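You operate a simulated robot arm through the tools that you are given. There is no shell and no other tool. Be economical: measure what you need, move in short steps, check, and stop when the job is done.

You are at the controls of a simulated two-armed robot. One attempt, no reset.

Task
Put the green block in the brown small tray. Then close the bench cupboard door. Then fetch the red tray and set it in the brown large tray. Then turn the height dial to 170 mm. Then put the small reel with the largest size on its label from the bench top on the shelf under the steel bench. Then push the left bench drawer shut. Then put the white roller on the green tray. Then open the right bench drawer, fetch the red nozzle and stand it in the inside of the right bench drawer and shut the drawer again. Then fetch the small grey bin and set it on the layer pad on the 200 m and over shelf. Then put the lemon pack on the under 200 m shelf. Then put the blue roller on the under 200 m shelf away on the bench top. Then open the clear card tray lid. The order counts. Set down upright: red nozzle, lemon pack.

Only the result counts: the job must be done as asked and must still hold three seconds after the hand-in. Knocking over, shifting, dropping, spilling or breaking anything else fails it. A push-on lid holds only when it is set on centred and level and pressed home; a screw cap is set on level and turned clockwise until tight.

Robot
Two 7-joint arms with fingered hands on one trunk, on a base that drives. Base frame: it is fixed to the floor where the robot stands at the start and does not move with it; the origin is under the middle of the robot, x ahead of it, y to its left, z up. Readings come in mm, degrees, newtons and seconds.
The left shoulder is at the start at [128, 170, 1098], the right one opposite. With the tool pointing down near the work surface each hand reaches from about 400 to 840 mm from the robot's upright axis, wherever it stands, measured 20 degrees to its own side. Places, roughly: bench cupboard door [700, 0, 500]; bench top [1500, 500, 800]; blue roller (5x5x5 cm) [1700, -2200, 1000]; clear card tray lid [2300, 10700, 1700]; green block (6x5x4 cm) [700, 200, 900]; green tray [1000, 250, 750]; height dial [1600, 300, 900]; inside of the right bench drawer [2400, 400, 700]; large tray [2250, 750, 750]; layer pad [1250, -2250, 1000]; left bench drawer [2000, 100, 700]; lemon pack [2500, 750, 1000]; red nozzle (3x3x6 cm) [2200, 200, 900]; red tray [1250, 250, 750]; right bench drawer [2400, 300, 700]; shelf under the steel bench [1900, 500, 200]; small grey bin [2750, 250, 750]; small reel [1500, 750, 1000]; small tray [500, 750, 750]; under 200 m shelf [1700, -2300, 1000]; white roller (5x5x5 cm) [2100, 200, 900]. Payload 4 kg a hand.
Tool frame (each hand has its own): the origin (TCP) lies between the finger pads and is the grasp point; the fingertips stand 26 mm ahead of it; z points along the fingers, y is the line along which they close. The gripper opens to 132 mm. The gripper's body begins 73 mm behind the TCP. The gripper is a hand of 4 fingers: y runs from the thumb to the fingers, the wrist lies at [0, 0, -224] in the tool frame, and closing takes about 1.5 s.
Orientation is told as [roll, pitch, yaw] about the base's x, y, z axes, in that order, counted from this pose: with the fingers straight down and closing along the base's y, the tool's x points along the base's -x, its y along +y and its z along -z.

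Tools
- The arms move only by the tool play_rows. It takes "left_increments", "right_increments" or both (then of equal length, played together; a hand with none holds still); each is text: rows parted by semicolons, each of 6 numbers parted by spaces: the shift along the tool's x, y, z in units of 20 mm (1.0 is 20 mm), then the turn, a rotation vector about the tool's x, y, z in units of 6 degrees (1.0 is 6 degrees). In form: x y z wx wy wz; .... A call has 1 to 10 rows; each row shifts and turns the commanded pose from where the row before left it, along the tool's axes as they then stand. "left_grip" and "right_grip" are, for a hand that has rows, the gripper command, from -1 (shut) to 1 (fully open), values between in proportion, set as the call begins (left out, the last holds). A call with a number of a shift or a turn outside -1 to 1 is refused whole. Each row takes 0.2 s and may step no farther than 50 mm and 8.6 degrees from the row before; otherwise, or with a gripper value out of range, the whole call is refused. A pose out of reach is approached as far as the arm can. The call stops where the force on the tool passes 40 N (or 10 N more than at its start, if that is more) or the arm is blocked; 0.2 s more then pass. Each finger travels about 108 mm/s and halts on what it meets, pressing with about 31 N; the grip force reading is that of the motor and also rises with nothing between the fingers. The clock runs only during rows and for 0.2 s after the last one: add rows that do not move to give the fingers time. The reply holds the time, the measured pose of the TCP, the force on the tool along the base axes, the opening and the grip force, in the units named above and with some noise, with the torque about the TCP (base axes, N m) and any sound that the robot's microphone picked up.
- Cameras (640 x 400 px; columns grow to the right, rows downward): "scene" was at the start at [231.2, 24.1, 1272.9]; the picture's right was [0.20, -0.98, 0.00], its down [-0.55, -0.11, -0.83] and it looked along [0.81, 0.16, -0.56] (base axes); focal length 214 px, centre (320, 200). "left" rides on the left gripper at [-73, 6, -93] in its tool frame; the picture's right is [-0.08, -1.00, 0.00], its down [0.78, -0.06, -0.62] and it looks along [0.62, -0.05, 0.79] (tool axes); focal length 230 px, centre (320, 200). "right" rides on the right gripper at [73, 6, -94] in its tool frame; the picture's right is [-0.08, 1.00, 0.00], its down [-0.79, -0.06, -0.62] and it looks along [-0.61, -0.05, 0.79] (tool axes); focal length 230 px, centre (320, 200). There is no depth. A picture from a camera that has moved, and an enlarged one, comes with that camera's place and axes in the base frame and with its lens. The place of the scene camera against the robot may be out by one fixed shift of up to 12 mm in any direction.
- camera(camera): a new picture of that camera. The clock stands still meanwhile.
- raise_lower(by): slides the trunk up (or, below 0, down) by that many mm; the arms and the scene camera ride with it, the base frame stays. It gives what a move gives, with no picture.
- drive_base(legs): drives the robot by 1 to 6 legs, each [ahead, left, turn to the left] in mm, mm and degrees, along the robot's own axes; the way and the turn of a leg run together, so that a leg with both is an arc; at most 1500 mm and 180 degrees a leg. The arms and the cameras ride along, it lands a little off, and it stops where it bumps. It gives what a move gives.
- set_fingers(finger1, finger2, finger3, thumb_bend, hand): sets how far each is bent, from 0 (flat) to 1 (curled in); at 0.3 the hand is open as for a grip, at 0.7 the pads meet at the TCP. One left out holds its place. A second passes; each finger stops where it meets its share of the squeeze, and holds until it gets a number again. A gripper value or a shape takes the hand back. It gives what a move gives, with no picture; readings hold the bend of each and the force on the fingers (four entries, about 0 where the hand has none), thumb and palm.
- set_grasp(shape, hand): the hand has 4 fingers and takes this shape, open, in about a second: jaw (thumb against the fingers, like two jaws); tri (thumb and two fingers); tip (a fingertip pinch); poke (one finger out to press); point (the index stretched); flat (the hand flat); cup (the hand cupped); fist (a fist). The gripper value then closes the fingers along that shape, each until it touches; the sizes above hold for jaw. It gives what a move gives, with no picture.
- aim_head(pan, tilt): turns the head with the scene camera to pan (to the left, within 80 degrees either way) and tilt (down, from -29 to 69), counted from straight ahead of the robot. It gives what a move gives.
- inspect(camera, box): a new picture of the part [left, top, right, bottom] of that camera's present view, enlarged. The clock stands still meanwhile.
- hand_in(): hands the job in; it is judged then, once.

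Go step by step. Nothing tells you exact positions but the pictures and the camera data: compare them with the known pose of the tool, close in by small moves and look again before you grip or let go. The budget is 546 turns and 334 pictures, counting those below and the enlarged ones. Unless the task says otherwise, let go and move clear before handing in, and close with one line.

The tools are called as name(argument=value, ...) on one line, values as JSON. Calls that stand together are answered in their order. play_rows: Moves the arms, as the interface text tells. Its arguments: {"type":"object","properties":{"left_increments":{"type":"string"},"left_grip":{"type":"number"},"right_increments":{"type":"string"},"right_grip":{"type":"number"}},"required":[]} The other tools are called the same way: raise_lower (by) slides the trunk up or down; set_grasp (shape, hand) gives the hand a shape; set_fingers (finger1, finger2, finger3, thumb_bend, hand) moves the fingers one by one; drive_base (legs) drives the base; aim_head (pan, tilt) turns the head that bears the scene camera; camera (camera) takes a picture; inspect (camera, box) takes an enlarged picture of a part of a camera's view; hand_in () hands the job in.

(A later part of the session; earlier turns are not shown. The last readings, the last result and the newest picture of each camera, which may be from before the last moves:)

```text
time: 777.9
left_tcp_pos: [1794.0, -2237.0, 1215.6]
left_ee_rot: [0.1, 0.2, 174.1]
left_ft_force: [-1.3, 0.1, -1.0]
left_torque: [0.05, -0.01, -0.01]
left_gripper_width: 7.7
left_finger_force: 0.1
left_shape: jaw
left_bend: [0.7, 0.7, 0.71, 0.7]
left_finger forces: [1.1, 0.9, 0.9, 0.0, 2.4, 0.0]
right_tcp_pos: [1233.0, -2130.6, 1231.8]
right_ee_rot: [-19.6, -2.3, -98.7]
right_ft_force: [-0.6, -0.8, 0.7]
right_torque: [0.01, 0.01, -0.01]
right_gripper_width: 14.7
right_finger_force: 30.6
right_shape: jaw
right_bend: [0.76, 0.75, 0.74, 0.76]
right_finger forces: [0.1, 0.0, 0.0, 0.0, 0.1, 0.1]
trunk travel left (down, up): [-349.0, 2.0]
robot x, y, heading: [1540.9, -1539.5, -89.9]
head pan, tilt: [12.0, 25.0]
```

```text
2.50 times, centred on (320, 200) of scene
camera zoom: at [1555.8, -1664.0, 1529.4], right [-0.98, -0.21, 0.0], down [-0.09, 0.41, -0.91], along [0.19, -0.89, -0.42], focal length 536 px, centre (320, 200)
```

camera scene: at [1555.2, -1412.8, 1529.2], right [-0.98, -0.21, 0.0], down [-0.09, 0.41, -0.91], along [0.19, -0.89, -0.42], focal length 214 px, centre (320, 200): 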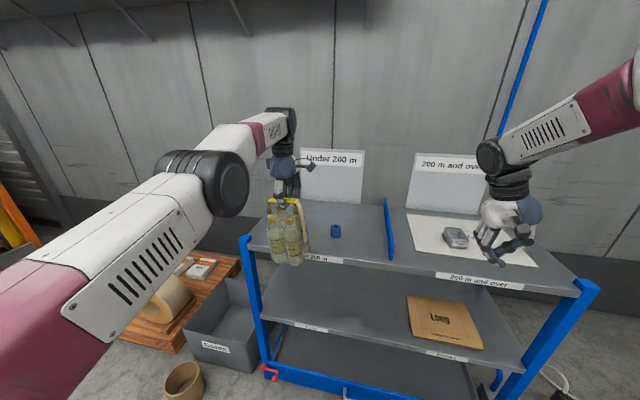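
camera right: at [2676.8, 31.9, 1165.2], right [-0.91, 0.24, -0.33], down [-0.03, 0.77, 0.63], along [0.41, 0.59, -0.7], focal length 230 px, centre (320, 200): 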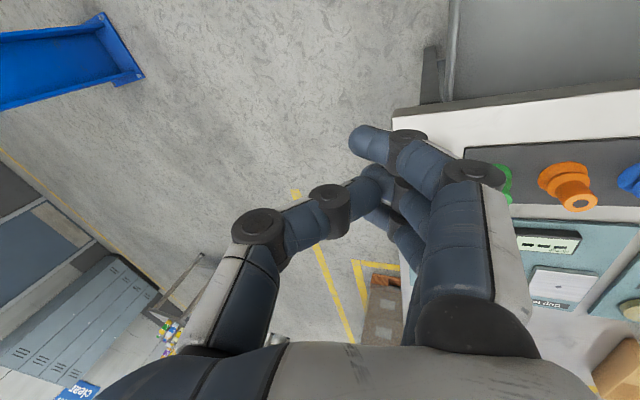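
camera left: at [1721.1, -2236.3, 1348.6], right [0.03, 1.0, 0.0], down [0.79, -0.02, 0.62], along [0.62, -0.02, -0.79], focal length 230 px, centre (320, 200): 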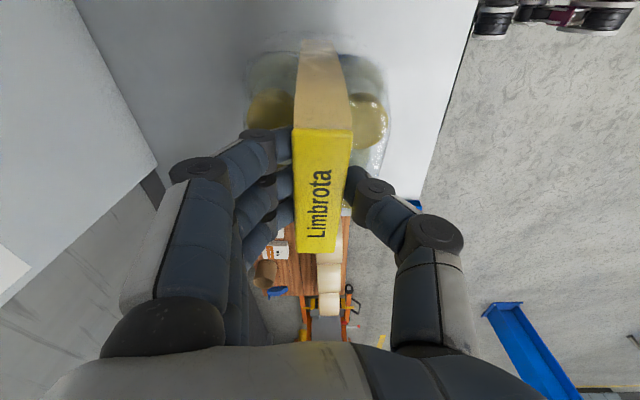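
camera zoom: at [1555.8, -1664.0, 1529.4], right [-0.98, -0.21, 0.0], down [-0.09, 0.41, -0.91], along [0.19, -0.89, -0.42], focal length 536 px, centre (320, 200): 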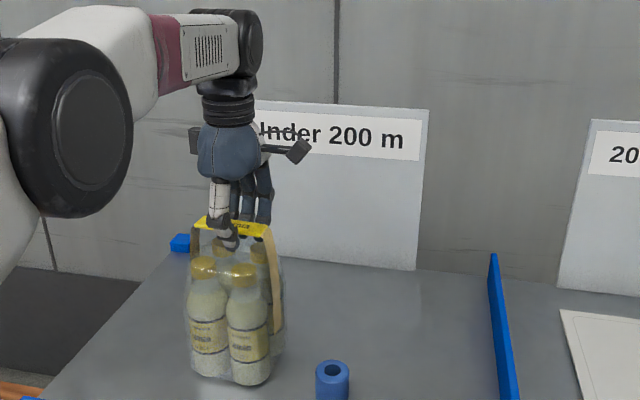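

The pack stands level on the shelf. I'll lower a hair to unload the strap, open, and rise.

play_rows(left_increments="0 0 0.15 0 0 0;0 0 0 0 0 0")

play_rows(left_increments="0 0 0 0 0 0;0 0 0 0 0 0;0 0 0 0 0 0;0 0 0 0 0 0;0 0 0 0 0 0", left_grip=0.1)

camera(camera="left")

```text
time: 778.5
left_tcp_pos: [1792.7, -2236.9, 1210.7]
left_ee_rot: [0.0, 0.3, 174.0]
left_ft_force: [0.3, 1.2, 0.3]
left_torque: [-0.01, 0.02, 0.03]
left_gripper_width: 6.8
left_finger_force: 0.1
left_shape: jaw
left_bend: [0.71, 0.71, 0.71, 0.7]
left_finger forces: [0.3, 0.2, 0.0, 0.0, 1.1, 0.0]
right_tcp_pos: [1232.7, -2132.1, 1230.9]
right_ee_rot: [-19.5, -2.3, -98.8]
right_ft_force: [0.4, 1.3, 0.1]
right_torque: [-0.02, -0.01, -0.02]
right_gripper_width: 14.4
right_finger_force: 30.6
right_shape: jaw
right_bend: [0.76, 0.75, 0.74, 0.76]
right_finger forces: [0.0, 0.0, 0.0, 0.1, 0.0, 0.1]
trunk travel left (down, up): [-349.0, 2.0]
robot x, y, heading: [1542.4, -1541.6, -89.7]
head pan, tilt: [12.0, 25.0]
```

```text
time: 779.7
left_tcp_pos: [1793.6, -2236.7, 1213.3]
left_ee_rot: [0.1, 0.2, 174.0]
left_ft_force: [0.7, 0.2, 0.4]
left_torque: [-0.01, -0.02, 0.0]
left_gripper_width: 71.7
left_finger_force: 0.1
left_shape: jaw
left_bend: [0.72, 0.72, 0.72, 0.7]
left_finger forces: [0.0, 0.0, 0.1, 0.0, 0.0, 0.0]
right_tcp_pos: [1233.3, -2132.1, 1231.0]
right_ee_rot: [-19.6, -2.3, -98.8]
right_ft_force: [0.3, -0.4, -0.3]
right_torque: [0.03, 0.02, -0.01]
right_gripper_width: 14.9
right_finger_force: 31.0
right_shape: jaw
right_bend: [0.76, 0.75, 0.74, 0.76]
right_finger forces: [0.0, 0.0, 0.0, 0.0, 0.0, 0.0]
trunk travel left (down, up): [-349.0, 2.0]
robot x, y, heading: [1543.1, -1540.7, -89.7]
head pan, tilt: [12.0, 25.0]
```

```text
64 pictures are left
camera left: at [1720.8, -2234.6, 1306.4], right [0.03, 1.0, 0.0], down [0.79, -0.02, 0.62], along [0.62, -0.02, -0.79], focal length 230 px, centre (320, 200)
```

left: 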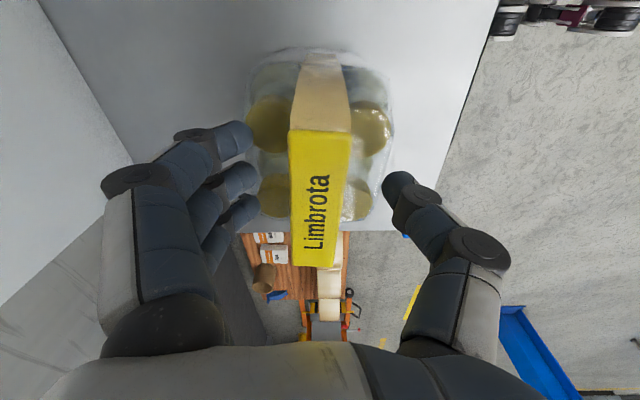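

Free. I'll rise clear and move toward the blue roller.

play_rows(left_increments="0 0 -0.5 0 0 0;0 0 -0.8 0 0 0;0 0 -1 0 0 0;0 0 -1 0 0 0")

camera(camera="scene")

```text
time: 780.7
left_tcp_pos: [1793.7, -2230.1, 1278.2]
left_ee_rot: [0.0, 0.1, 174.0]
left_ft_force: [-0.1, -0.1, -0.9]
left_torque: [-0.02, 0.03, 0.0]
left_gripper_width: 71.7
left_finger_force: 0.0
left_shape: jaw
left_bend: [0.72, 0.72, 0.72, 0.7]
left_finger forces: [0.0, 0.0, 0.1, 0.0, 0.1, 0.1]
left hand out of reach, approached as far as the arm can: row 4
right_tcp_pos: [1232.3, -2129.0, 1231.7]
right_ee_rot: [-19.6, -2.4, -98.9]
right_ft_force: [-0.5, -0.4, 0.2]
right_torque: [-0.05, 0.0, 0.0]
right_gripper_width: 14.7
right_finger_force: 31.1
right_shape: jaw
right_bend: [0.76, 0.75, 0.74, 0.76]
right_finger forces: [0.1, 0.1, 0.0, 0.0, 0.0, 0.0]
trunk travel left (down, up): [-349.0, 2.0]
robot x, y, heading: [1541.6, -1540.6, -89.7]
head pan, tilt: [12.0, 25.0]
```

```text
63 pictures are left
camera scene: at [1555.5, -1662.5, 1529.5], right [-0.98, -0.21, 0.0], down [-0.09, 0.41, -0.91], along [0.19, -0.89, -0.42], focal length 214 px, centre (320, 200)
```

scene: 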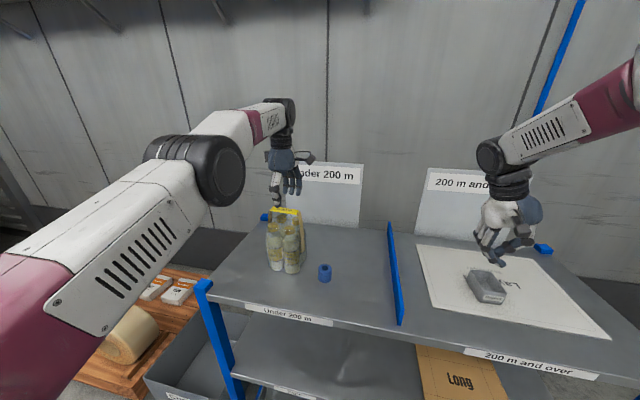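

Task 10 is done: the lemon pack stands upright. Now for the blue roller at about (1650, -2185). I'll drive the hand over it.

drive_base(legs=[[-45, -144, 0]])

play_rows(left_increments="0 0 1 0 0 0;0 0 1 0 0 0;0 0 1 0 0 0;0 0 1 0 0 0;0 0 1 0 0 0;0 0 1 0 0 0;0 0 1 0 0 0")

camera(camera="left")

```text
time: 782.6
left_tcp_pos: [1647.9, -2187.2, 1277.2]
left_ee_rot: [0.0, 0.1, 174.0]
left_ft_force: [-0.6, -0.5, -0.3]
left_torque: [0.01, -0.02, 0.0]
left_gripper_width: 71.9
left_finger_force: 0.1
left_shape: jaw
left_bend: [0.72, 0.72, 0.72, 0.7]
left_finger forces: [0.0, 0.0, 0.0, 0.1, 0.1, 0.1]
right_tcp_pos: [1088.1, -2087.1, 1231.7]
right_ee_rot: [-19.6, -2.4, -98.9]
right_ft_force: [-0.9, -0.1, -0.5]
right_torque: [0.0, 0.0, -0.05]
right_gripper_width: 14.7
right_finger_force: 31.0
right_shape: jaw
right_bend: [0.76, 0.75, 0.74, 0.76]
right_finger forces: [0.0, 0.0, 0.0, 0.0, 0.1, 0.1]
trunk travel left (down, up): [-349.0, 2.0]
robot x, y, heading: [1397.3, -1492.9, -89.7]
head pan, tilt: [12.0, 25.0]
```

```text
time: 784.2
left_tcp_pos: [1648.6, -2187.6, 1136.4]
left_ee_rot: [0.0, 0.1, 174.0]
left_ft_force: [-0.5, -0.8, -0.6]
left_torque: [0.01, -0.03, 0.0]
left_gripper_width: 72.0
left_finger_force: 0.1
left_shape: jaw
left_bend: [0.72, 0.72, 0.72, 0.7]
left_finger forces: [0.1, 0.1, 0.1, 0.0, 0.1, 0.0]
right_tcp_pos: [1088.4, -2088.3, 1230.7]
right_ee_rot: [-19.7, -2.3, -98.9]
right_ft_force: [-0.2, 0.3, 0.6]
right_torque: [0.0, 0.02, -0.04]
right_gripper_width: 14.6
right_finger_force: 30.3
right_shape: jaw
right_bend: [0.76, 0.75, 0.74, 0.76]
right_finger forces: [0.0, 0.0, 0.0, 0.0, 0.0, 0.0]
trunk travel left (down, up): [-349.0, 2.0]
robot x, y, heading: [1397.7, -1497.8, -89.8]
head pan, tilt: [12.0, 25.0]
```

```text
62 pictures are left
camera left: at [1576.2, -2185.2, 1230.3], right [0.03, 1.0, 0.0], down [0.79, -0.02, 0.62], along [0.62, -0.02, -0.79], focal length 230 px, centre (320, 200)
```

left: 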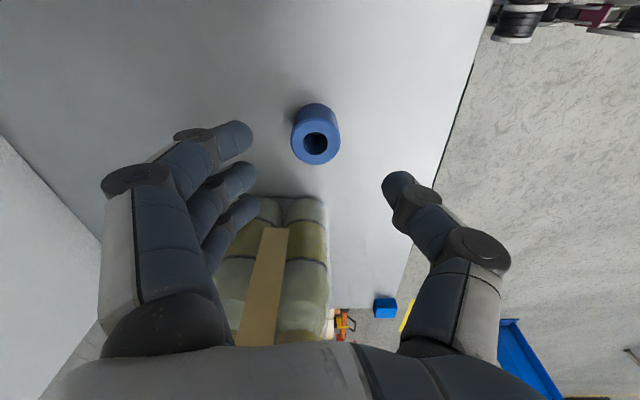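

play_rows(left_increments="0.47 0.16 0.9 0 0 0;0 0 0.9 0 0 0;0 0 0.9 0 0 0;0 0 0.9 0 0 0;0 0 0.9 0 0 0")

play_rows(left_increments="0 0 0 0 0 0;0 0 0 0 0 0;0 0 0 0 0 0;0 0 0 0 0 0;0 0 0 0 0 0", left_grip=-0.6)

camera(camera="left")

```text
time: 785.4
left_tcp_pos: [1658.1, -2191.1, 1048.2]
left_ee_rot: [0.1, 0.1, 174.0]
left_ft_force: [-0.3, 0.4, 0.2]
left_torque: [-0.01, -0.01, 0.0]
left_gripper_width: 72.0
left_finger_force: 0.1
left_shape: jaw
left_bend: [0.72, 0.72, 0.72, 0.7]
left_finger forces: [0.1, 0.0, 0.1, 0.1, 0.0, 0.1]
right_tcp_pos: [1088.4, -2087.1, 1230.9]
right_ee_rot: [-19.7, -2.3, -98.9]
right_ft_force: [0.1, 0.1, -0.3]
right_torque: [0.03, -0.04, 0.01]
right_gripper_width: 14.5
right_finger_force: 31.1
right_shape: jaw
right_bend: [0.76, 0.75, 0.74, 0.76]
right_finger forces: [0.1, 0.0, 0.0, 0.1, 0.0, 0.0]
trunk travel left (down, up): [-349.0, 2.0]
robot x, y, heading: [1399.0, -1492.4, -89.9]
head pan, tilt: [12.0, 25.0]
```

```text
time: 786.6
left_tcp_pos: [1658.8, -2191.2, 1047.7]
left_ee_rot: [0.0, 0.3, 174.0]
left_ft_force: [0.2, 0.3, 0.7]
left_torque: [0.01, 0.02, 0.0]
left_gripper_width: 29.4
left_finger_force: 30.9
left_shape: jaw
left_bend: [0.72, 0.74, 0.72, 0.7]
left_finger forces: [8.8, 9.4, 11.0, 0.0, 27.4, 0.0]
right_tcp_pos: [1089.1, -2087.8, 1231.1]
right_ee_rot: [-19.7, -2.3, -98.9]
right_ft_force: [0.1, -0.2, 0.8]
right_torque: [0.01, 0.01, 0.01]
right_gripper_width: 15.0
right_finger_force: 31.3
right_shape: jaw
right_bend: [0.76, 0.75, 0.74, 0.76]
right_finger forces: [0.0, 0.0, 0.0, 0.1, 0.1, 0.0]
trunk travel left (down, up): [-349.0, 2.0]
robot x, y, heading: [1398.9, -1493.7, -89.7]
head pan, tilt: [12.0, 25.0]
```

```text
61 pictures are left
camera left: at [1585.9, -2189.2, 1141.8], right [0.03, 1.0, 0.0], down [0.79, -0.02, 0.62], along [0.62, -0.02, -0.79], focal length 230 px, centre (320, 200)
```

left: 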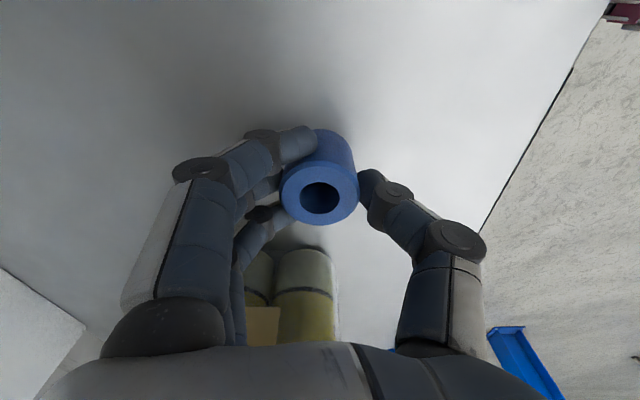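

The blue roller is gripped. I'll lift it and drive back to the bench's roller mat.

play_rows(left_increments="0 0 -0.6 0 0 0;0 0 -1 0 0 0;0 0 -1 0 0 0;0 0 -1 0 0 0")

drive_base(legs=[[-690, 0, 0], [0, 840, -0.3], [0, 0, 180], [290, 0, 0]])

camera(camera="left")

```text
time: 787.6
left_tcp_pos: [1659.3, -2190.7, 1120.4]
left_ee_rot: [-0.1, 0.2, 174.0]
left_ft_force: [-0.2, 0.0, -1.0]
left_torque: [0.0, 0.0, 0.03]
left_gripper_width: 29.3
left_finger_force: 30.8
left_shape: jaw
left_bend: [0.72, 0.74, 0.72, 0.7]
left_finger forces: [8.8, 9.3, 11.2, 0.0, 27.5, 0.0]
right_tcp_pos: [1087.3, -2087.0, 1232.0]
right_ee_rot: [-19.6, -2.3, -98.9]
right_ft_force: [1.4, 1.1, 0.6]
right_torque: [0.0, 0.0, 0.02]
right_gripper_width: 14.7
right_finger_force: 30.4
right_shape: jaw
right_bend: [0.76, 0.75, 0.74, 0.76]
right_finger forces: [0.0, 0.0, 0.0, 0.0, 0.1, 0.0]
trunk travel left (down, up): [-349.0, 2.0]
robot x, y, heading: [1396.8, -1495.7, -89.8]
head pan, tilt: [12.0, 25.0]
```

```text
time: 807.6
left_tcp_pos: [1992.9, 180.2, 1119.7]
left_ee_rot: [0.1, 0.2, -7.4]
left_ft_force: [0.7, 0.5, -1.3]
left_torque: [0.01, 0.02, -0.01]
left_gripper_width: 28.4
left_finger_force: 30.7
left_shape: jaw
left_bend: [0.72, 0.74, 0.72, 0.7]
left_finger forces: [8.3, 9.3, 11.3, 0.1, 26.6, 0.1]
right_tcp_pos: [2561.4, 62.3, 1231.9]
right_ee_rot: [-19.8, -2.3, 79.7]
right_ft_force: [-0.4, 0.7, -0.8]
right_torque: [-0.02, 0.03, -0.01]
right_gripper_width: 14.6
right_finger_force: 31.3
right_shape: jaw
right_bend: [0.76, 0.75, 0.74, 0.76]
right_finger forces: [0.0, 0.1, 0.0, 0.0, 0.1, 0.1]
trunk travel left (down, up): [-349.0, 2.0]
robot x, y, heading: [2237.9, -520.8, 88.8]
head pan, tilt: [12.0, 25.0]
```

```text
60 pictures are left
camera left: at [2067.4, 176.3, 1213.1], right [-0.05, -1.0, 0.0], down [-0.78, 0.04, 0.62], along [-0.62, 0.03, -0.79], focal length 230 px, centre (320, 200)
```

left: 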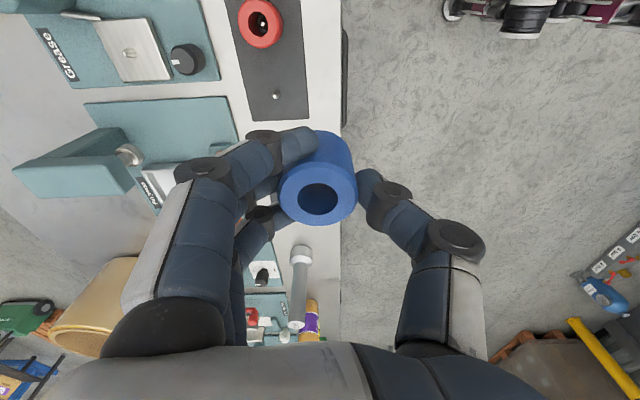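

The empty peg is at (1986, 243). I'll move the bore over it and then check.

drive_base(legs=[[63, 10, 0]])

play_rows(left_increments="0 0 1 0 0 0;0 0 1 0 0 0;0 0 1 0 0 0;0 0 1 0 0 0;0 0 1 0 0 0;0 0 1 0 0 0;0 0 1 0 0 0")

inspect(camera="left", box=[220, 80, 420, 280])

aim_head(pan=15, tilt=45)

camera(camera="scene")

```text
time: 808.6
left_tcp_pos: [1985.0, 242.2, 1118.9]
left_ee_rot: [-0.1, 0.2, -7.3]
left_ft_force: [0.3, -0.3, -0.4]
left_torque: [-0.02, -0.02, -0.01]
left_gripper_width: 28.3
left_finger_force: 31.6
left_shape: jaw
left_bend: [0.72, 0.74, 0.72, 0.7]
left_finger forces: [8.3, 9.4, 11.3, 0.0, 26.8, 0.0]
right_tcp_pos: [2553.3, 125.3, 1230.4]
right_ee_rot: [-19.7, -2.3, 79.8]
right_ft_force: [0.0, -0.9, -0.4]
right_torque: [0.0, 0.01, 0.0]
right_gripper_width: 14.9
right_finger_force: 30.8
right_shape: jaw
right_bend: [0.76, 0.75, 0.74, 0.76]
right_finger forces: [0.1, 0.0, 0.0, 0.0, 0.1, 0.0]
trunk travel left (down, up): [-349.0, 2.0]
robot x, y, heading: [2231.0, -460.4, 88.8]
head pan, tilt: [12.0, 25.0]
```

```text
time: 810.2
left_tcp_pos: [1984.7, 243.2, 979.0]
left_ee_rot: [0.2, 0.2, -7.4]
left_ft_force: [0.2, 0.3, -0.5]
left_torque: [0.03, 0.0, 0.0]
left_gripper_width: 28.2
left_finger_force: 30.8
left_shape: jaw
left_bend: [0.72, 0.74, 0.72, 0.7]
left_finger forces: [8.2, 9.4, 11.5, 0.0, 26.7, 0.0]
right_tcp_pos: [2553.1, 125.6, 1231.4]
right_ee_rot: [-19.6, -2.3, 79.8]
right_ft_force: [-0.4, 0.5, -0.5]
right_torque: [0.03, 0.02, 0.0]
right_gripper_width: 14.8
right_finger_force: 31.1
right_shape: jaw
right_bend: [0.76, 0.75, 0.74, 0.76]
right_finger forces: [0.1, 0.0, 0.0, 0.0, 0.1, 0.1]
trunk travel left (down, up): [-349.0, 2.0]
robot x, y, heading: [2226.5, -457.8, 89.1]
head pan, tilt: [12.0, 25.0]
```

```text
2.00 times, centred on (320, 180) of left
camera zoom: at [2058.3, 239.3, 1072.9], right [-0.05, -1.0, 0.0], down [-0.78, 0.04, 0.62], along [-0.62, 0.03, -0.79], focal length 460 px, centre (320, 240)
```

zoom: 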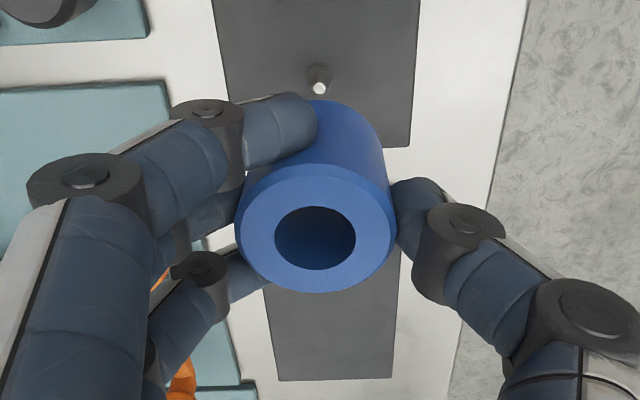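

```text
time: 811.0
left_tcp_pos: [1983.9, 242.2, 977.9]
left_ee_rot: [-0.1, 0.1, -7.3]
left_ft_force: [0.2, 0.3, -0.7]
left_torque: [0.01, 0.01, 0.01]
left_gripper_width: 28.5
left_finger_force: 31.2
left_shape: jaw
left_bend: [0.72, 0.74, 0.72, 0.7]
left_finger forces: [8.4, 9.4, 11.4, 0.0, 26.6, 0.0]
right_tcp_pos: [2552.0, 125.2, 1231.4]
right_ee_rot: [-19.7, -2.3, 79.8]
right_ft_force: [-0.1, 0.5, 0.0]
right_torque: [0.03, 0.01, 0.01]
right_gripper_width: 14.6
right_finger_force: 31.3
right_shape: jaw
right_bend: [0.76, 0.75, 0.74, 0.76]
right_finger forces: [0.1, 0.0, 0.0, 0.0, 0.0, 0.0]
trunk travel left (down, up): [-349.0, 2.0]
robot x, y, heading: [2229.5, -460.5, 89.0]
head pan, tilt: [15.0, 45.0]
```

```text
58 pictures are left
camera scene: at [2202.5, -332.7, 1498.8], right [0.97, 0.24, 0.0], down [0.17, -0.69, -0.71], along [-0.17, 0.69, -0.71], focal length 214 px, centre (320, 200)
```

scene: 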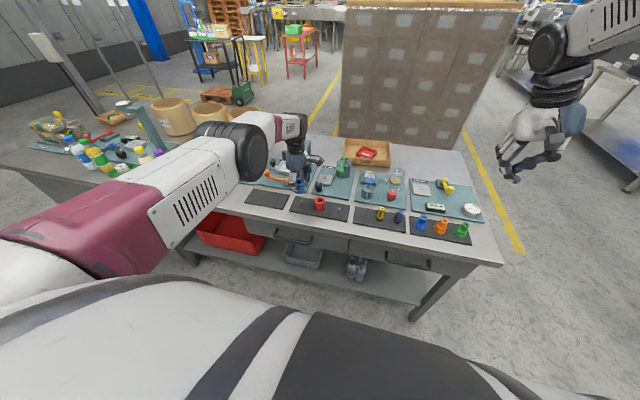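

The bore is centred over the peg within a millimetre or two. I'll lower it on.

play_rows(left_increments="0 0 0.9 0 0 0;0 0 0.9 0 0 0;0 0 0.5 0 0 0;0 0 0.3 0 0 0;0 0 0.3 0 0 0;0 0 0.3 0 0 0;0 0 0.3 0 0 0")

inspect(camera="scene", box=[250, 140, 370, 230])

inspect(camera="left", box=[220, 80, 420, 280])

```text
time: 812.6
left_tcp_pos: [1984.7, 228.0, 919.0]
left_ee_rot: [0.6, 0.3, -7.4]
left_ft_force: [-3.7, 1.0, 27.1]
left_torque: [0.43, 0.15, 0.06]
left_gripper_width: 29.3
left_finger_force: 31.0
left_shape: jaw
left_bend: [0.72, 0.75, 0.73, 0.7]
left_finger forces: [14.0, 12.7, 20.0, 0.0, 33.0, 0.0]
left hand out of reach, approached as far as the arm can: row 2, 4, 6
right_tcp_pos: [2552.6, 122.6, 1232.7]
right_ee_rot: [-19.7, -2.4, 79.7]
right_ft_force: [0.9, 0.4, -0.5]
right_torque: [-0.03, -0.03, 0.01]
right_gripper_width: 14.7
right_finger_force: 30.9
right_shape: jaw
right_bend: [0.76, 0.75, 0.74, 0.76]
right_finger forces: [0.0, 0.0, 0.0, 0.1, 0.1, 0.0]
trunk travel left (down, up): [-349.0, 2.0]
robot x, y, heading: [2226.3, -457.9, 89.0]
head pan, tilt: [15.0, 45.0]
```

```text
4.44 times, centred on (310, 185) of scene
camera zoom: at [2203.1, -335.8, 1499.3], right [0.97, 0.24, 0.0], down [0.17, -0.68, -0.71], along [-0.17, 0.69, -0.71], focal length 953 px, centre (364, 267)
```

zoom: 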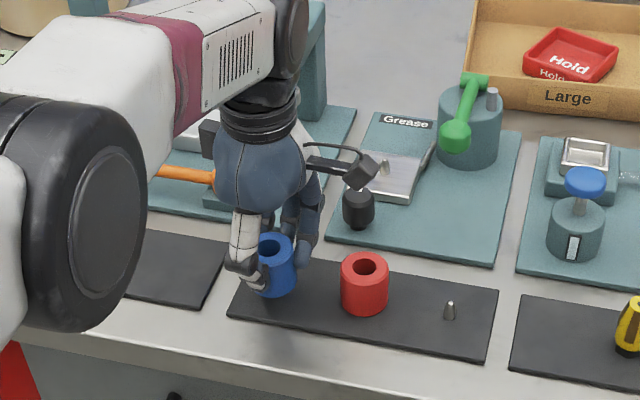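

```text
2.00 times, centred on (320, 180) of left
camera zoom: at [2058.5, 224.3, 1012.6], right [-0.05, -1.0, -0.01], down [-0.78, 0.03, 0.62], along [-0.62, 0.04, -0.78], focal length 460 px, centre (320, 240)
```

zoom: 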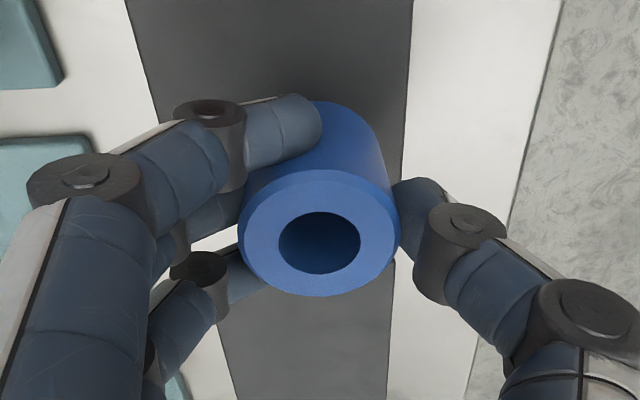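

The arm drifted 15 mm back at its reach limit and the roller met the peg's top. I'll lift, correct with the base, and descend with the trunk instead.

play_rows(left_increments="0 0 -0.5 0 0 0;0 0 -0.7 0 0 0;0 0 -0.5 0 0 0")

drive_base(legs=[[14, 0, 0]])

inspect(camera="left", box=[220, 80, 420, 280])

```text
time: 813.4
left_tcp_pos: [1984.2, 233.5, 945.2]
left_ee_rot: [-0.3, 0.1, -7.4]
left_ft_force: [0.1, 0.7, -0.8]
left_torque: [-0.03, -0.02, -0.02]
left_gripper_width: 29.0
left_finger_force: 31.4
left_shape: jaw
left_bend: [0.72, 0.74, 0.73, 0.7]
left_finger forces: [10.9, 9.7, 13.3, 0.1, 26.8, 0.1]
left hand out of reach, approached as far as the arm can: row 2
right_tcp_pos: [2553.3, 125.2, 1231.2]
right_ee_rot: [-19.7, -2.4, 79.7]
right_ft_force: [0.4, -0.5, -0.5]
right_torque: [0.03, 0.01, 0.01]
right_gripper_width: 14.8
right_finger_force: 30.9
right_shape: jaw
right_bend: [0.76, 0.75, 0.74, 0.76]
right_finger forces: [0.1, 0.0, 0.0, 0.0, 0.0, 0.0]
trunk travel left (down, up): [-349.0, 2.0]
robot x, y, heading: [2227.0, -460.5, 88.6]
head pan, tilt: [15.0, 45.0]
```

```text
time: 814.2
left_tcp_pos: [1985.1, 248.4, 945.3]
left_ee_rot: [-0.1, 0.2, -7.2]
left_ft_force: [-0.6, -0.6, -0.5]
left_torque: [0.02, 0.02, -0.01]
left_gripper_width: 28.8
left_finger_force: 31.3
left_shape: jaw
left_bend: [0.72, 0.74, 0.73, 0.7]
left_finger forces: [10.8, 9.8, 13.2, 0.1, 26.8, 0.0]
right_tcp_pos: [2553.4, 137.5, 1230.6]
right_ee_rot: [-19.6, -2.2, 79.7]
right_ft_force: [-0.1, -0.9, -0.2]
right_torque: [0.01, -0.01, -0.01]
right_gripper_width: 14.5
right_finger_force: 30.9
right_shape: jaw
right_bend: [0.76, 0.75, 0.74, 0.76]
right_finger forces: [0.0, 0.1, 0.0, 0.0, 0.1, 0.0]
trunk travel left (down, up): [-349.0, 2.0]
robot x, y, heading: [2229.8, -442.8, 89.2]
head pan, tilt: [15.0, 45.0]
```

```text
2.00 times, centred on (320, 180) of left
camera zoom: at [2058.6, 245.0, 1039.7], right [-0.05, -1.0, 0.0], down [-0.78, 0.04, 0.62], along [-0.62, 0.03, -0.79], focal length 460 px, centre (320, 240)
```

zoom: 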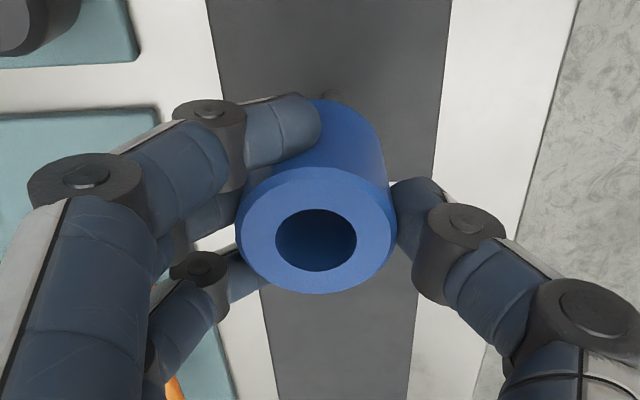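

play_rows(left_increments="0 -0.28 0 0 0 0;0 0 0 0 0 0")

raise_lower(by=-32)

inspect(camera="left", box=[220, 80, 420, 280])

```text
time: 814.8
left_tcp_pos: [1984.2, 249.5, 945.1]
left_ee_rot: [-0.1, 0.0, -7.3]
left_ft_force: [0.0, -0.7, -0.7]
left_torque: [-0.01, 0.0, 0.01]
left_gripper_width: 28.8
left_finger_force: 30.8
left_shape: jaw
left_bend: [0.72, 0.74, 0.73, 0.7]
left_finger forces: [10.8, 9.9, 13.4, 0.0, 26.7, 0.0]
left hand out of reach, approached as far as the arm can: row 1
right_tcp_pos: [2553.4, 139.7, 1230.9]
right_ee_rot: [-19.7, -2.3, 79.9]
right_ft_force: [0.9, 0.2, -0.4]
right_torque: [0.01, 0.02, 0.03]
right_gripper_width: 14.8
right_finger_force: 31.5
right_shape: jaw
right_bend: [0.76, 0.75, 0.74, 0.76]
right_finger forces: [0.0, 0.0, 0.0, 0.0, 0.0, 0.1]
trunk travel left (down, up): [-349.0, 2.0]
robot x, y, heading: [2227.7, -444.7, 89.0]
head pan, tilt: [15.0, 45.0]
```

```text
time: 815.6
left_tcp_pos: [1985.3, 249.4, 915.0]
left_ee_rot: [-0.1, 0.3, -7.3]
left_ft_force: [-0.8, -0.3, -0.5]
left_torque: [0.01, 0.0, 0.01]
left_gripper_width: 28.8
left_finger_force: 31.1
left_shape: jaw
left_bend: [0.72, 0.74, 0.72, 0.7]
left_finger forces: [10.8, 9.8, 13.2, 0.0, 26.8, 0.0]
right_tcp_pos: [2553.3, 137.7, 1200.2]
right_ee_rot: [-19.6, -2.3, 79.7]
right_ft_force: [0.4, 0.4, -1.4]
right_torque: [0.02, 0.06, 0.01]
right_gripper_width: 14.6
right_finger_force: 30.8
right_shape: jaw
right_bend: [0.76, 0.75, 0.74, 0.76]
right_finger forces: [0.1, 0.0, 0.0, 0.1, 0.0, 0.0]
trunk travel left (down, up): [-317.0, 34.0]
robot x, y, heading: [2222.9, -443.1, 88.7]
head pan, tilt: [15.0, 45.0]
```

```text
2.00 times, centred on (320, 180) of left
camera zoom: at [2058.7, 245.1, 1007.9], right [-0.05, -1.0, 0.0], down [-0.78, 0.04, 0.62], along [-0.62, 0.03, -0.79], focal length 460 px, centre (320, 240)
```

zoom: 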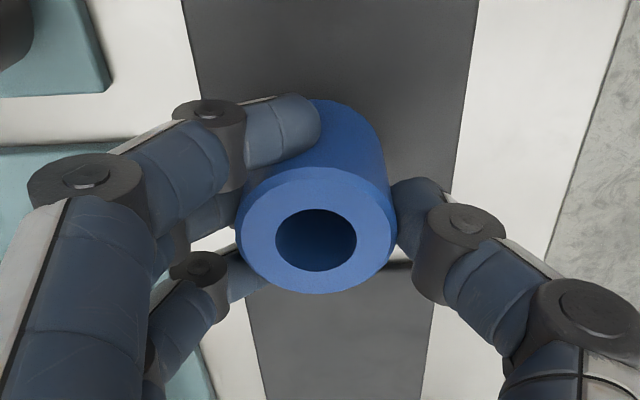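

drive_base(legs=[[-5, 0, 0]])

raise_lower(by=-7)

raise_lower(by=-5)

```text
time: 816.3
left_tcp_pos: [1984.6, 244.4, 912.4]
left_ee_rot: [-0.2, 0.2, -7.4]
left_ft_force: [-0.2, 0.0, -0.2]
left_torque: [-0.01, 0.0, 0.01]
left_gripper_width: 29.1
left_finger_force: 31.1
left_shape: jaw
left_bend: [0.72, 0.74, 0.72, 0.7]
left_finger forces: [10.9, 9.8, 13.3, 0.0, 26.7, 0.1]
right_tcp_pos: [2554.0, 134.4, 1198.7]
right_ee_rot: [-19.7, -2.3, 79.9]
right_ft_force: [0.7, -0.3, -0.3]
right_torque: [0.01, 0.01, 0.02]
right_gripper_width: 14.7
right_finger_force: 31.2
right_shape: jaw
right_bend: [0.76, 0.75, 0.74, 0.76]
right_finger forces: [0.0, 0.0, 0.0, 0.0, 0.0, 0.0]
trunk travel left (down, up): [-317.0, 34.0]
robot x, y, heading: [2228.8, -450.0, 88.8]
head pan, tilt: [15.0, 45.0]
```

```text
time: 816.8
left_tcp_pos: [1984.8, 242.7, 907.5]
left_ee_rot: [-0.2, 0.3, -7.4]
left_ft_force: [-0.2, 0.9, 0.0]
left_torque: [0.0, 0.02, 0.03]
left_gripper_width: 29.2
left_finger_force: 31.3
left_shape: jaw
left_bend: [0.72, 0.74, 0.72, 0.7]
left_finger forces: [10.7, 9.8, 13.3, 0.0, 26.8, 0.0]
right_tcp_pos: [2552.5, 132.6, 1192.5]
right_ee_rot: [-19.6, -2.3, 79.8]
right_ft_force: [0.4, 0.4, 0.0]
right_torque: [-0.01, 0.01, -0.01]
right_gripper_width: 14.5
right_finger_force: 31.5
right_shape: jaw
right_bend: [0.76, 0.75, 0.74, 0.76]
right_finger forces: [0.0, 0.0, 0.0, 0.0, 0.0, 0.0]
trunk travel left (down, up): [-310.0, 41.0]
robot x, y, heading: [2228.3, -444.4, 88.9]
head pan, tilt: [15.0, 45.0]
```

```text
time: 817.4
left_tcp_pos: [1984.3, 242.9, 902.1]
left_ee_rot: [-0.1, 0.2, -7.4]
left_ft_force: [1.7, -0.5, 6.7]
left_torque: [0.05, 0.12, 0.01]
left_gripper_width: 28.8
left_finger_force: 30.7
left_shape: jaw
left_bend: [0.72, 0.74, 0.73, 0.7]
left_finger forces: [11.1, 10.1, 14.9, 0.0, 28.7, 0.0]
right_tcp_pos: [2552.3, 133.9, 1186.3]
right_ee_rot: [-19.6, -2.3, 79.8]
right_ft_force: [-0.5, 0.7, 0.8]
right_torque: [0.0, -0.02, -0.02]
right_gripper_width: 14.6
right_finger_force: 31.4
right_shape: jaw
right_bend: [0.76, 0.75, 0.74, 0.76]
right_finger forces: [0.0, 0.0, 0.1, 0.0, 0.1, 0.0]
trunk travel left (down, up): [-305.0, 46.0]
robot x, y, heading: [2228.9, -451.0, 88.9]
head pan, tilt: [15.0, 45.0]
```

The roller passed over the peg and rests on the mat. I'll release and rise.

play_rows(left_increments="0 0 0 0 0 0;0 0 0 0 0 0;0 0 0 0 0 0;0 0 0 0 0 0", left_grip=0.1)

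play_rows(left_increments="0 0 -0.5 0 0 0;0 0 -0.8 0 0 0;0 0 -1 0 0 0;0 0 -1 0 0 0;0 0 -1 0 0 0")

inspect(camera="scene", box=[250, 140, 370, 230])

```text
time: 818.4
left_tcp_pos: [1985.0, 244.2, 900.5]
left_ee_rot: [0.0, 0.0, -7.3]
left_ft_force: [0.0, -0.1, -0.3]
left_torque: [-0.01, 0.0, -0.01]
left_gripper_width: 71.5
left_finger_force: 0.0
left_shape: jaw
left_bend: [0.72, 0.72, 0.72, 0.7]
left_finger forces: [0.0, 0.0, 0.0, 0.1, 0.1, 0.1]
right_tcp_pos: [2553.9, 133.4, 1187.5]
right_ee_rot: [-19.6, -2.3, 79.8]
right_ft_force: [-1.0, 0.0, 0.8]
right_torque: [0.01, -0.02, 0.0]
right_gripper_width: 14.7
right_finger_force: 31.0
right_shape: jaw
right_bend: [0.76, 0.75, 0.74, 0.76]
right_finger forces: [0.1, 0.0, 0.0, 0.1, 0.0, 0.0]
trunk travel left (down, up): [-305.0, 46.0]
robot x, y, heading: [2228.2, -450.2, 88.5]
head pan, tilt: [15.0, 45.0]
```

```text
time: 819.6
left_tcp_pos: [1984.7, 260.3, 984.3]
left_ee_rot: [-0.2, 0.1, -7.4]
left_ft_force: [0.2, -0.2, -0.6]
left_torque: [0.03, 0.0, -0.03]
left_gripper_width: 72.0
left_finger_force: 0.2
left_shape: jaw
left_bend: [0.72, 0.72, 0.72, 0.7]
left_finger forces: [0.0, 0.0, 0.0, 0.0, 0.0, 0.0]
left hand out of reach, approached as far as the arm can: row 2, 3, 4
right_tcp_pos: [2554.5, 133.2, 1188.0]
right_ee_rot: [-19.5, -2.4, 79.9]
right_ft_force: [0.2, -0.9, 1.1]
right_torque: [-0.01, 0.02, -0.04]
right_gripper_width: 14.6
right_finger_force: 31.2
right_shape: jaw
right_bend: [0.76, 0.75, 0.74, 0.76]
right_finger forces: [0.0, 0.0, 0.0, 0.0, 0.0, 0.0]
trunk travel left (down, up): [-305.0, 46.0]
robot x, y, heading: [2226.5, -450.1, 88.8]
head pan, tilt: [15.0, 45.0]
```

```text
4.44 times, centred on (310, 185) of scene
camera zoom: at [2202.8, -323.5, 1455.4], right [0.97, 0.24, 0.0], down [0.17, -0.69, -0.71], along [-0.17, 0.69, -0.71], focal length 953 px, centre (364, 267)
```

zoom: 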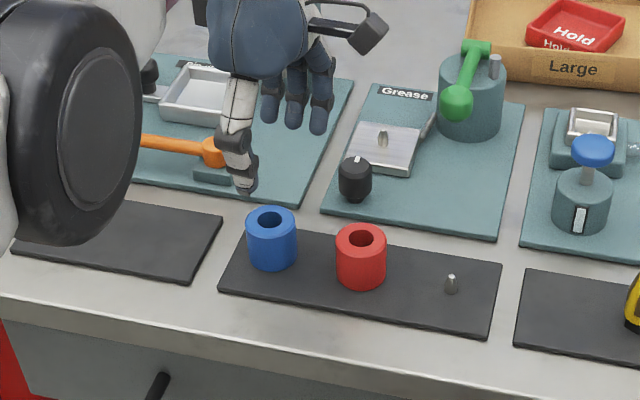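

Task 11 is done. Last is the clear card tray lid, far off at about (2300, 10700). I'll back out and look down the hall first.

drive_base(legs=[[-250, 0, 1.2], [0, -1130, 0]])

aim_head(pan=0, tilt=5)

camera(camera="scene")

```text
time: 831.1
left_tcp_pos: [3084.9, 8.9, 985.5]
left_ee_rot: [-0.2, 0.2, -5.9]
left_ft_force: [0.5, -1.1, 0.3]
left_torque: [0.02, 0.0, 0.0]
left_gripper_width: 71.8
left_finger_force: 0.0
left_shape: jaw
left_bend: [0.72, 0.72, 0.72, 0.7]
left_finger forces: [0.1, 0.1, 0.0, 0.0, 0.0, 0.0]
right_tcp_pos: [3656.6, -103.9, 1187.2]
right_ee_rot: [-19.6, -2.3, 81.2]
right_ft_force: [-0.4, -0.3, 0.3]
right_torque: [0.02, -0.01, 0.01]
right_gripper_width: 14.8
right_finger_force: 30.9
right_shape: jaw
right_bend: [0.76, 0.75, 0.74, 0.76]
right_finger forces: [0.1, 0.1, 0.0, 0.0, 0.0, 0.1]
trunk travel left (down, up): [-305.0, 46.0]
robot x, y, heading: [3344.2, -698.1, 90.5]
head pan, tilt: [15.0, 45.0]
```

```text
time: 832.2
left_tcp_pos: [3085.6, 9.0, 984.1]
left_ee_rot: [-0.2, 0.2, -5.9]
left_ft_force: [0.0, 0.1, -0.7]
left_torque: [-0.01, -0.02, 0.02]
left_gripper_width: 71.9
left_finger_force: 0.0
left_shape: jaw
left_bend: [0.72, 0.72, 0.72, 0.7]
left_finger forces: [0.0, 0.0, 0.0, 0.0, 0.0, 0.0]
right_tcp_pos: [3658.0, -102.9, 1188.0]
right_ee_rot: [-19.7, -2.4, 81.2]
right_ft_force: [0.3, 0.3, 0.1]
right_torque: [0.02, 0.03, 0.03]
right_gripper_width: 14.6
right_finger_force: 30.6
right_shape: jaw
right_bend: [0.76, 0.75, 0.74, 0.76]
right_finger forces: [0.1, 0.1, 0.0, 0.0, 0.0, 0.1]
trunk travel left (down, up): [-305.0, 46.0]
robot x, y, heading: [3346.3, -692.8, 90.4]
head pan, tilt: [0.0, 5.0]
```

```text
52 pictures are left
camera scene: at [3339.9, -555.4, 1518.4], right [1.0, 0.01, 0.0], down [0.0, -0.09, -1.0], along [-0.01, 1.0, -0.09], focal length 214 px, centre (320, 200)
```

scene: 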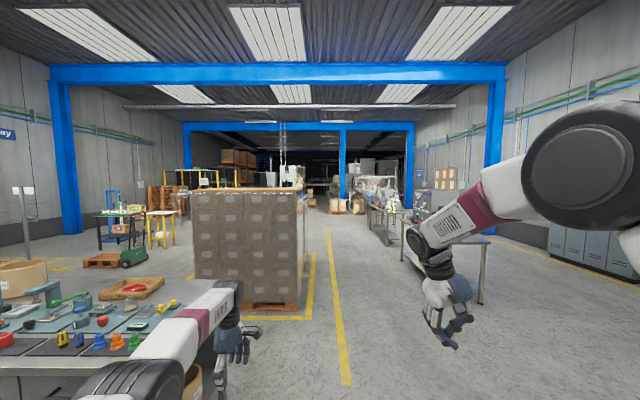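

inspect(camera="scene", box=[230, 140, 410, 250])

```text
3.56 times, centred on (320, 195) of scene
camera zoom: at [3339.9, -555.4, 1518.4], right [1.0, 0.01, 0.0], down [0.0, -0.09, -1.0], along [-0.01, 1.0, -0.09], focal length 763 px, centre (320, 218)
```

zoom: 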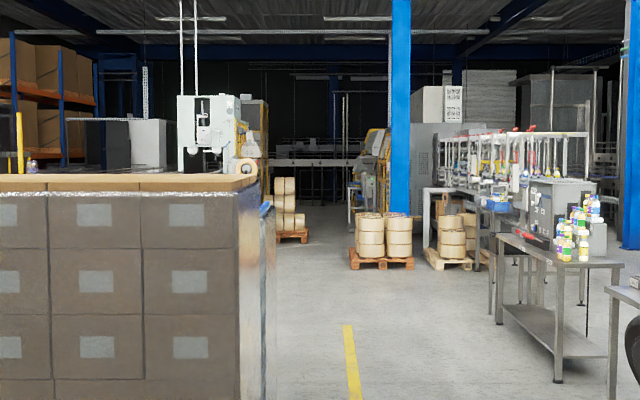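

The lane ahead is clear. I'll drive about 6 m down it and look again.

drive_base(legs=[[0, -250, -0.4], [1500, 0, 0], [1500, 0, 0], [1500, 0, 0], [1500, 0, 0], [900, 0, 0]])

aim_head(pan=15, tilt=5)

camera(camera="scene")

```text
time: 867.6
left_tcp_pos: [3464.0, 6943.1, 984.8]
left_ee_rot: [-0.1, 0.1, -7.2]
left_ft_force: [-0.3, 0.4, 0.0]
left_torque: [0.0, 0.02, 0.0]
left_gripper_width: 71.8
left_finger_force: 0.1
left_shape: jaw
left_bend: [0.72, 0.72, 0.72, 0.7]
left_finger forces: [0.0, 0.1, 0.0, 0.0, 0.0, 0.1]
right_tcp_pos: [4032.4, 6819.3, 1187.3]
right_ee_rot: [-19.6, -2.3, 79.9]
right_ft_force: [0.1, 0.2, -0.1]
right_torque: [-0.01, 0.0, 0.02]
right_gripper_width: 14.7
right_finger_force: 30.9
right_shape: jaw
right_bend: [0.76, 0.75, 0.74, 0.76]
right_finger forces: [0.0, 0.0, 0.0, 0.1, 0.1, 0.0]
trunk travel left (down, up): [-305.0, 46.0]
robot x, y, heading: [3711.9, 6232.5, 89.1]
head pan, tilt: [0.0, 5.0]
```

```text
time: 868.4
left_tcp_pos: [3463.7, 6943.2, 985.0]
left_ee_rot: [-0.2, 0.1, -7.1]
left_ft_force: [-0.2, -0.1, -0.3]
left_torque: [-0.02, -0.03, -0.03]
left_gripper_width: 71.7
left_finger_force: 0.0
left_shape: jaw
left_bend: [0.72, 0.72, 0.72, 0.7]
left_finger forces: [0.0, 0.0, 0.0, 0.1, 0.0, 0.0]
right_tcp_pos: [4032.1, 6818.2, 1186.8]
right_ee_rot: [-19.7, -2.3, 79.9]
right_ft_force: [0.2, 0.2, 0.2]
right_torque: [0.01, -0.03, -0.01]
right_gripper_width: 14.6
right_finger_force: 31.2
right_shape: jaw
right_bend: [0.76, 0.75, 0.74, 0.76]
right_finger forces: [0.0, 0.0, 0.0, 0.1, 0.0, 0.0]
trunk travel left (down, up): [-305.0, 46.0]
robot x, y, heading: [3709.5, 6233.0, 88.6]
head pan, tilt: [15.0, 5.0]
```

```text
50 pictures are left
camera scene: at [3680.3, 6370.6, 1518.5], right [0.97, 0.24, 0.0], down [0.02, -0.08, -1.0], along [-0.24, 0.97, -0.09], focal length 214 px, centre (320, 200)
```

scene: 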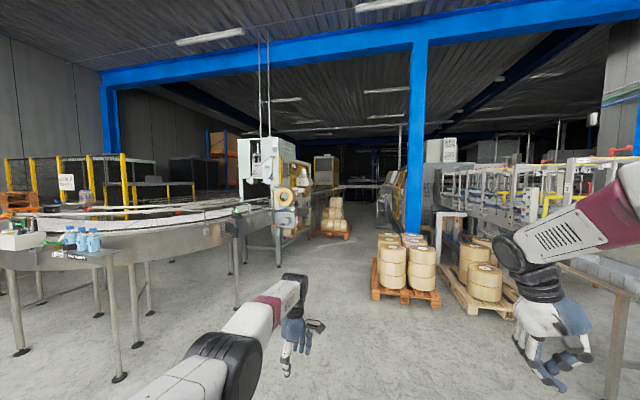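

inspect(camera="scene", box=[220, 110, 370, 250])

```text
2.86 times, centred on (295, 180) of scene
camera zoom: at [3680.3, 6370.6, 1518.5], right [0.97, 0.24, 0.0], down [0.02, -0.08, -1.0], along [-0.24, 0.97, -0.09], focal length 613 px, centre (391, 257)
```

zoom: 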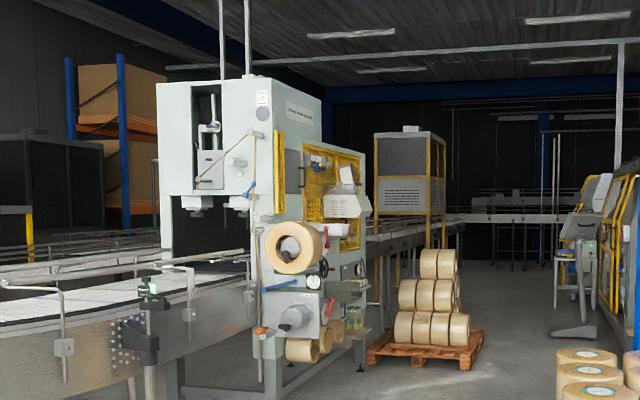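

There is a machine with a side panel near the target. The lane between the conveyor (x≈2070) and the pallets (x≥3670) is open. I'll drive up alongside at x≈3000.

drive_base(legs=[[0, 680, 1.4], [1500, 0, 0], [1500, 0, 0], [700, 0, 0]])

aim_head(pan=40, tilt=5)

camera(camera="scene")

```text
time: 892.3
left_tcp_pos: [2690.1, 10655.1, 984.2]
left_ee_rot: [-0.3, 0.1, -5.0]
left_ft_force: [-0.9, -0.3, 0.2]
left_torque: [-0.02, -0.01, 0.0]
left_gripper_width: 71.8
left_finger_force: 0.0
left_shape: jaw
left_bend: [0.72, 0.72, 0.72, 0.7]
left_finger forces: [0.0, 0.0, 0.1, 0.1, 0.0, 0.0]
right_tcp_pos: [3263.1, 10550.6, 1189.2]
right_ee_rot: [-19.7, -2.3, 82.2]
right_ft_force: [0.0, 0.3, 0.5]
right_torque: [0.01, -0.01, -0.03]
right_gripper_width: 15.0
right_finger_force: 31.0
right_shape: jaw
right_bend: [0.76, 0.75, 0.74, 0.76]
right_finger forces: [0.0, 0.0, 0.0, 0.1, 0.0, 0.1]
trunk travel left (down, up): [-305.0, 46.0]
robot x, y, heading: [2962.1, 9957.3, 91.3]
head pan, tilt: [15.0, 5.0]
```

```text
time: 893.2
left_tcp_pos: [2690.1, 10653.6, 984.6]
left_ee_rot: [-0.2, 0.0, -5.0]
left_ft_force: [-0.7, -0.3, 0.0]
left_torque: [-0.03, -0.05, 0.01]
left_gripper_width: 71.7
left_finger_force: 0.1
left_shape: jaw
left_bend: [0.72, 0.72, 0.72, 0.7]
left_finger forces: [0.0, 0.0, 0.0, 0.0, 0.0, 0.1]
right_tcp_pos: [3263.3, 10549.9, 1187.5]
right_ee_rot: [-19.7, -2.3, 82.1]
right_ft_force: [-0.1, 0.0, -0.5]
right_torque: [0.01, -0.02, 0.0]
right_gripper_width: 14.6
right_finger_force: 31.1
right_shape: jaw
right_bend: [0.76, 0.75, 0.74, 0.76]
right_finger forces: [0.0, 0.0, 0.1, 0.1, 0.0, 0.1]
trunk travel left (down, up): [-305.0, 46.0]
robot x, y, heading: [2963.4, 9954.0, 91.4]
head pan, tilt: [40.0, 5.0]
```

```text
48 pictures are left
camera scene: at [2894.1, 10071.0, 1518.4], right [0.75, 0.66, 0.0], down [0.06, -0.07, -1.0], along [-0.66, 0.75, -0.09], focal length 214 px, centre (320, 200)
```

scene: 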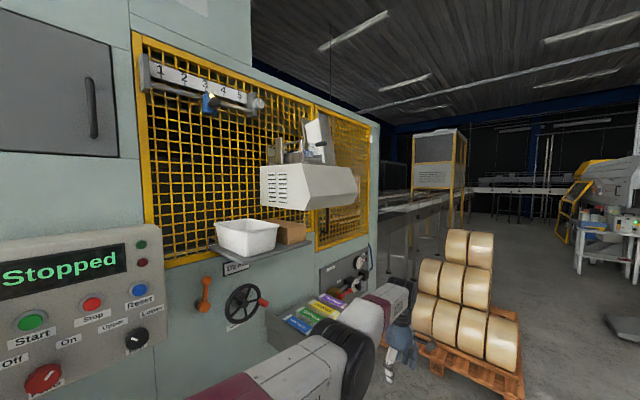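

inspect(camera="scene", box=[220, 80, 390, 260])

inspect(camera="scene", box=[190, 210, 400, 370])

```text
2.22 times, centred on (305, 170) of scene
camera zoom: at [2894.1, 10071.0, 1518.4], right [0.75, 0.66, 0.0], down [0.06, -0.07, -1.0], along [-0.66, 0.75, -0.09], focal length 477 px, centre (353, 267)
```

zoom: 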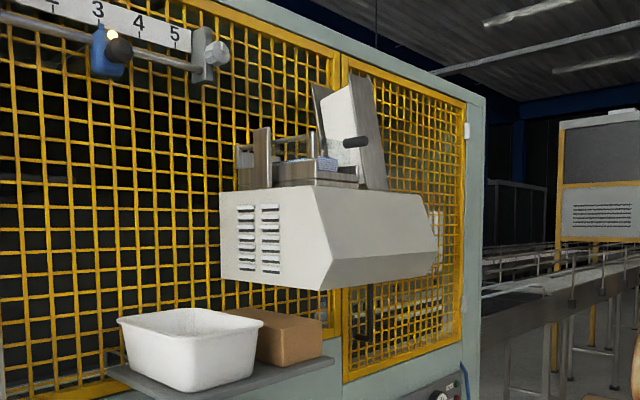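

```text
2.50 times, centred on (295, 290) of scene
camera zoom: at [2894.1, 10071.0, 1518.4], right [0.75, 0.66, 0.0], down [0.06, -0.07, -1.0], along [-0.66, 0.75, -0.09], focal length 536 px, centre (382, -25)
```

zoom: 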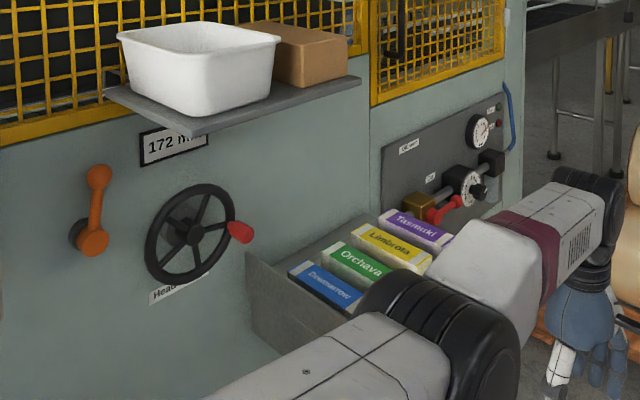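

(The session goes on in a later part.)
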